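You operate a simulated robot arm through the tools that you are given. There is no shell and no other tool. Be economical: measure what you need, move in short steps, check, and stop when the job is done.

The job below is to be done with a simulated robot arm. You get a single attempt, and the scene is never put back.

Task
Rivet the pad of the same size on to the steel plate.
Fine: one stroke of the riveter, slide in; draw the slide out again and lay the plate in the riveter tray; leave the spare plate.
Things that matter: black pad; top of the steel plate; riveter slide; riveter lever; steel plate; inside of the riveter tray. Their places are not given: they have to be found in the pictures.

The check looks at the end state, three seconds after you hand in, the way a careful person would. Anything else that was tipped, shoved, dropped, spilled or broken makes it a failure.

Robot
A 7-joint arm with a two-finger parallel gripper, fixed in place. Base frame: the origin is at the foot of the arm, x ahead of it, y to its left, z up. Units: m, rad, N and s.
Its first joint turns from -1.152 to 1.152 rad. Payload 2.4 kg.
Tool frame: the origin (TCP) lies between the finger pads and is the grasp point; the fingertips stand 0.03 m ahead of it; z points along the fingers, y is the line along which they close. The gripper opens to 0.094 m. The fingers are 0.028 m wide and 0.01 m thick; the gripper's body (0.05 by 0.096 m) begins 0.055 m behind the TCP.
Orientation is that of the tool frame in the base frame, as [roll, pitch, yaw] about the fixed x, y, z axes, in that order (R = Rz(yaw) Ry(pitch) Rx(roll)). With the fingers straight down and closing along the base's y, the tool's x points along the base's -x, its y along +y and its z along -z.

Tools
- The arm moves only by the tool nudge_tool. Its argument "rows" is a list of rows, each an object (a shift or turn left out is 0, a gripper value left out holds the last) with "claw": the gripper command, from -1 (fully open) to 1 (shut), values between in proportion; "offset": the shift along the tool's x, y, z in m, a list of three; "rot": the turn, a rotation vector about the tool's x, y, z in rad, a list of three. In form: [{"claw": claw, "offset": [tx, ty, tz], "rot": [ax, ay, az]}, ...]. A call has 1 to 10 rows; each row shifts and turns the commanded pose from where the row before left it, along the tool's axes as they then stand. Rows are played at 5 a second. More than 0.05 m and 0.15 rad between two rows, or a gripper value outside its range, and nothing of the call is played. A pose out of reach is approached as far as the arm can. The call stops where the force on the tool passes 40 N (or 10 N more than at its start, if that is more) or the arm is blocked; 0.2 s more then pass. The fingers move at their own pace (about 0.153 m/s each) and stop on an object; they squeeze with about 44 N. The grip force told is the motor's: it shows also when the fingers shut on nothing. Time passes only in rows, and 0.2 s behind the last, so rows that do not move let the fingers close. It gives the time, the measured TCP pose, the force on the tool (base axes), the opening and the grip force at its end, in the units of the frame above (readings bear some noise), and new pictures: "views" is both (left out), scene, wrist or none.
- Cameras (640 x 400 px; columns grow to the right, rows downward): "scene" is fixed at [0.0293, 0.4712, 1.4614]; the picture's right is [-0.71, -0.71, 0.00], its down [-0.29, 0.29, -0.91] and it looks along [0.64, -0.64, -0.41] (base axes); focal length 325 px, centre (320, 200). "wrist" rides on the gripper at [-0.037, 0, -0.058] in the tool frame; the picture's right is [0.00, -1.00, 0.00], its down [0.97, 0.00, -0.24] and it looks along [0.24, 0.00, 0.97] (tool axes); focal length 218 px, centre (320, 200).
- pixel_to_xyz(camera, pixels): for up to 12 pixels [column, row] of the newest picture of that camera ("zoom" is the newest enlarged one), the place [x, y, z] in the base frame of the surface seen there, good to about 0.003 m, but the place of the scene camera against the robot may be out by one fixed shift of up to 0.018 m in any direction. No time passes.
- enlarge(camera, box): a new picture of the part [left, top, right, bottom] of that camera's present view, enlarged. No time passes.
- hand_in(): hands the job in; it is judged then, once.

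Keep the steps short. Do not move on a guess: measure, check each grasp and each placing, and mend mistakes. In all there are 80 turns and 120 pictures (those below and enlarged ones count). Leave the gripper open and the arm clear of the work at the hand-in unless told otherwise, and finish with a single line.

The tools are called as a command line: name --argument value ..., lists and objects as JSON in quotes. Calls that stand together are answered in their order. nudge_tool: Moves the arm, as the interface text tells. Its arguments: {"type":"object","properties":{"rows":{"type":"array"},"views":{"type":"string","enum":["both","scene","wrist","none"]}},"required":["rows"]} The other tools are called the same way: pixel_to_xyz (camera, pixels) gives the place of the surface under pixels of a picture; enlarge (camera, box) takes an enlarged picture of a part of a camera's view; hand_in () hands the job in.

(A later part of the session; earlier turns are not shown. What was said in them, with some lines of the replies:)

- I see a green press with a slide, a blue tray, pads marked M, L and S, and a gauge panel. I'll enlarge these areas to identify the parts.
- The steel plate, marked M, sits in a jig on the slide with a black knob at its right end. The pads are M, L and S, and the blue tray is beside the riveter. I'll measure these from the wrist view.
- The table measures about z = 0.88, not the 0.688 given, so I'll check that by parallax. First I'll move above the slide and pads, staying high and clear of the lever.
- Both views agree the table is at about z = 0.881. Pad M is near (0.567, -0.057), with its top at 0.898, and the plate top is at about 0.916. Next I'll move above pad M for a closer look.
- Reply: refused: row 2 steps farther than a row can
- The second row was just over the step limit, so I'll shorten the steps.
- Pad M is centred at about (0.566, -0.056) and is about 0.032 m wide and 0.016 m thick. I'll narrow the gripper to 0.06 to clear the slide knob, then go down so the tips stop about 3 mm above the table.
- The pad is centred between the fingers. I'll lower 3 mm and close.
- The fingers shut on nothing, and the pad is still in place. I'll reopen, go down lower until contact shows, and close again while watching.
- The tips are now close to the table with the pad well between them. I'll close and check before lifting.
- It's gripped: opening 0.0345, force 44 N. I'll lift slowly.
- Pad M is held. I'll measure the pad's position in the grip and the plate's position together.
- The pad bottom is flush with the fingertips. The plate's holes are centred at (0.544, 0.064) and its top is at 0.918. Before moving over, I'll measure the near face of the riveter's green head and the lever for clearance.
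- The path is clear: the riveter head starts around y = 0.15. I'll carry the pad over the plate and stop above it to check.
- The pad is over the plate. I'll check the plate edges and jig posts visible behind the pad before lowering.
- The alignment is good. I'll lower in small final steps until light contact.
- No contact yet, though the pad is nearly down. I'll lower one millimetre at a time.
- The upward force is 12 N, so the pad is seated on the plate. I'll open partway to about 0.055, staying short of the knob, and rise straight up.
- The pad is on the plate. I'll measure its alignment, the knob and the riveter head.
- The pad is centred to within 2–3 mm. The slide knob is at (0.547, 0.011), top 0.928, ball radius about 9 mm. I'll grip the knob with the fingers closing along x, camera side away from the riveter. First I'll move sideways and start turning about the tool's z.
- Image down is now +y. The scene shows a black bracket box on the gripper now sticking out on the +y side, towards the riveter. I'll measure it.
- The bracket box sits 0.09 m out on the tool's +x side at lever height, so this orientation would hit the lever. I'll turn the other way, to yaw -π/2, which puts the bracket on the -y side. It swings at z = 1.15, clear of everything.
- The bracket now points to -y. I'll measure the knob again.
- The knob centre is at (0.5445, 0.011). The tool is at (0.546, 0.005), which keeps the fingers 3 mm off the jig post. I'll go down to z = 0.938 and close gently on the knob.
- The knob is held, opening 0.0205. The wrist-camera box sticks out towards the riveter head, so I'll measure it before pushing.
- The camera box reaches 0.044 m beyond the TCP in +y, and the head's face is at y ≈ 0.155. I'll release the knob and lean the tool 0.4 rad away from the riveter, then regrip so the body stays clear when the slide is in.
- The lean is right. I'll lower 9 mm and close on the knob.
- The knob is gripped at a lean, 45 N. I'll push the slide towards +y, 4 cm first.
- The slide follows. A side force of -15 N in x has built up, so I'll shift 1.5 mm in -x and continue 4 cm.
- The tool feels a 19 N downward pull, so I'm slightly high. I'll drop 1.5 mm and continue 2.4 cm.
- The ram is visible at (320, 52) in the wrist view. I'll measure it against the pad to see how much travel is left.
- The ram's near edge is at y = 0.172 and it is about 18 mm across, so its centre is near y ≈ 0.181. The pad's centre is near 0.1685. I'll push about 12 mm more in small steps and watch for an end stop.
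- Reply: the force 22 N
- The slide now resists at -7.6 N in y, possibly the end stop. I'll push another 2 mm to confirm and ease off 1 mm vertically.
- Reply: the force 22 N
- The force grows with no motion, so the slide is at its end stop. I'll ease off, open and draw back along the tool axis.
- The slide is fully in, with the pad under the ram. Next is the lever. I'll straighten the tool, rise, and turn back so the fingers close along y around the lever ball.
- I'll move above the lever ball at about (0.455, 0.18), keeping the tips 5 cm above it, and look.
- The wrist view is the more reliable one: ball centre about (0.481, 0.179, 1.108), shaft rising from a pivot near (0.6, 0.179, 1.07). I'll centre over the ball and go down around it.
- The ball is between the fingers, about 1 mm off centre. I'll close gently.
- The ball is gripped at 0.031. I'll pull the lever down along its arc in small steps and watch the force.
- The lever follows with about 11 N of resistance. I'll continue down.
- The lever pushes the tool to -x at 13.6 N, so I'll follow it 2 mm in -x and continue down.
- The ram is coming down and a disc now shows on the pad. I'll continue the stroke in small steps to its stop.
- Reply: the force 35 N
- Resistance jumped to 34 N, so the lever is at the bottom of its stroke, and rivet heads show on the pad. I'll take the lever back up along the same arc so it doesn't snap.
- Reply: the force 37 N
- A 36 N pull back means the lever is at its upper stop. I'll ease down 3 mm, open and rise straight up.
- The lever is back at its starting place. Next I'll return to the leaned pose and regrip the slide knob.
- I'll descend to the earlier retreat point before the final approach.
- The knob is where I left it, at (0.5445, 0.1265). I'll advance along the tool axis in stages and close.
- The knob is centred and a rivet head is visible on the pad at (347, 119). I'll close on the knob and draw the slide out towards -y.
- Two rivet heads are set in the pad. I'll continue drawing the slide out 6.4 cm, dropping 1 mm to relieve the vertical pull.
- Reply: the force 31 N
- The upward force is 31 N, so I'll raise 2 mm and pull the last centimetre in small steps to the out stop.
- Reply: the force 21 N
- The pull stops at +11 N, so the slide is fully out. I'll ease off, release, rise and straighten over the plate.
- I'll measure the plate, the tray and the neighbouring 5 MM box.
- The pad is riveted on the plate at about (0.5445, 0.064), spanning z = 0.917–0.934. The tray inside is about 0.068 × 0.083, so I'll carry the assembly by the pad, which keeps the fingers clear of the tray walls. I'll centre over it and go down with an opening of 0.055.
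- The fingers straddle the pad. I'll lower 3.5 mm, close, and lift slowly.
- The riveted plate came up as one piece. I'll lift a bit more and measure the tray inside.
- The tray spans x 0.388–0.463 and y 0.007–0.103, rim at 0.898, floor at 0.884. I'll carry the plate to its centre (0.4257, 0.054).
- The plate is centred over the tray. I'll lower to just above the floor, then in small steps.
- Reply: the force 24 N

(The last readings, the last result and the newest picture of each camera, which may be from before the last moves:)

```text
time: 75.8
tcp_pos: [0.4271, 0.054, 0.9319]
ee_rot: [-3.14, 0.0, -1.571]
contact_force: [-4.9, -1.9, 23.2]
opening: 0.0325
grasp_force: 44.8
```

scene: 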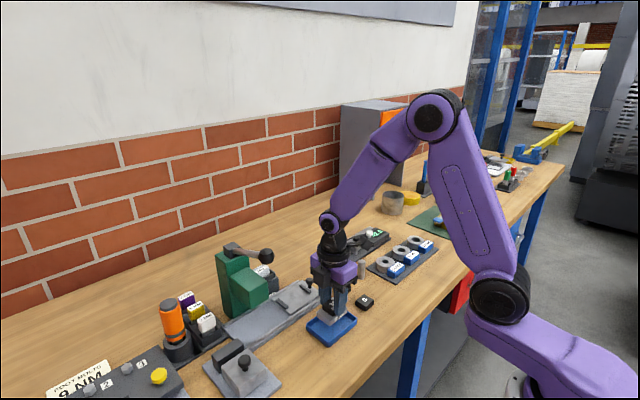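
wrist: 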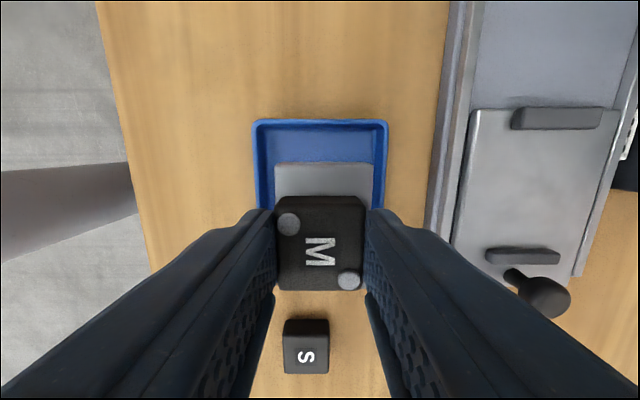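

The plate has landed, with 23 N upward. I'll ease 1 mm, open to about 0.05 and rise.

nudge_tool --rows '[{"offset": [0, 0, -0.001]}, {"claw": 0.1}, {"claw": -0.05}, {}, {"offset": [0, 0, -0.01]}, {"offset": [0, 0, -0.04]}, {"offset": [0, 0, -0.045]}, {"offset": [0, 0, -0.045]}, {"claw": -1, "offset": [0, 0, -0.04]}, {}]'

enlarge --camera "scene" --box '[200, 230, 400, 390]'

enlarge --camera "wrist" --box '[230, 80, 470, 240]'

```text
time: 78.0
tcp_pos: [0.4261, 0.0524, 1.1134]
ee_rot: [3.142, 0.0, -1.571]
contact_force: [0.4, -0.5, -0.7]
opening: 0.094
grasp_force: 0.0
```

scene: 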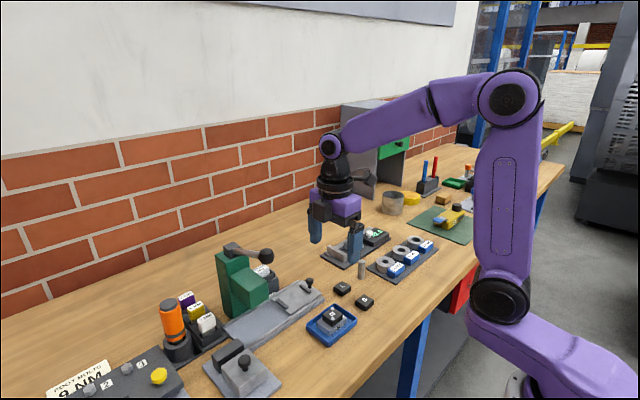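
wrist: 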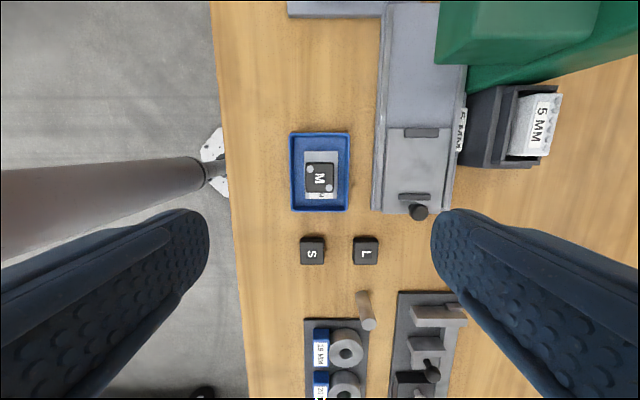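

```text
2.50 times, centred on (300, 310) of scene
```

zoom: 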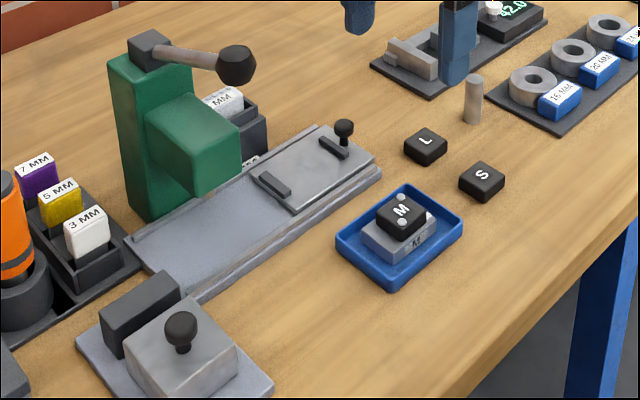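

```text
2.50 times, centred on (350, 160) of wrist
```

zoom: 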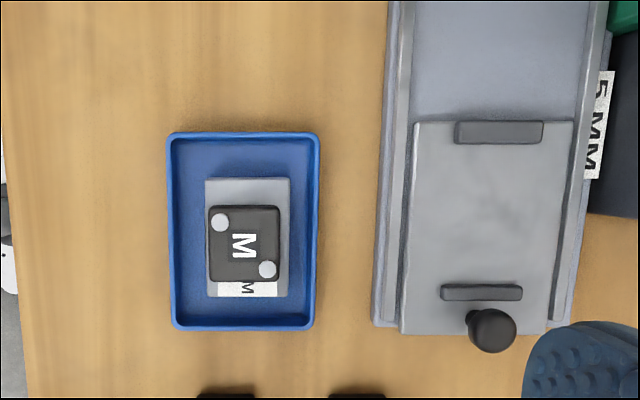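

The plate with its riveted M pad lies flat in the tray, the slide is out and the lever is up. The gripper is open and clear and nothing else has moved, so I'll hand in.

hand_in

```text
The job is handed in.
```

The M pad is riveted to the steel plate with one stroke, the slide is drawn out again, and the plate lies in the blue tray by the riveter; I never identified the spare plate, but touched no other plate.
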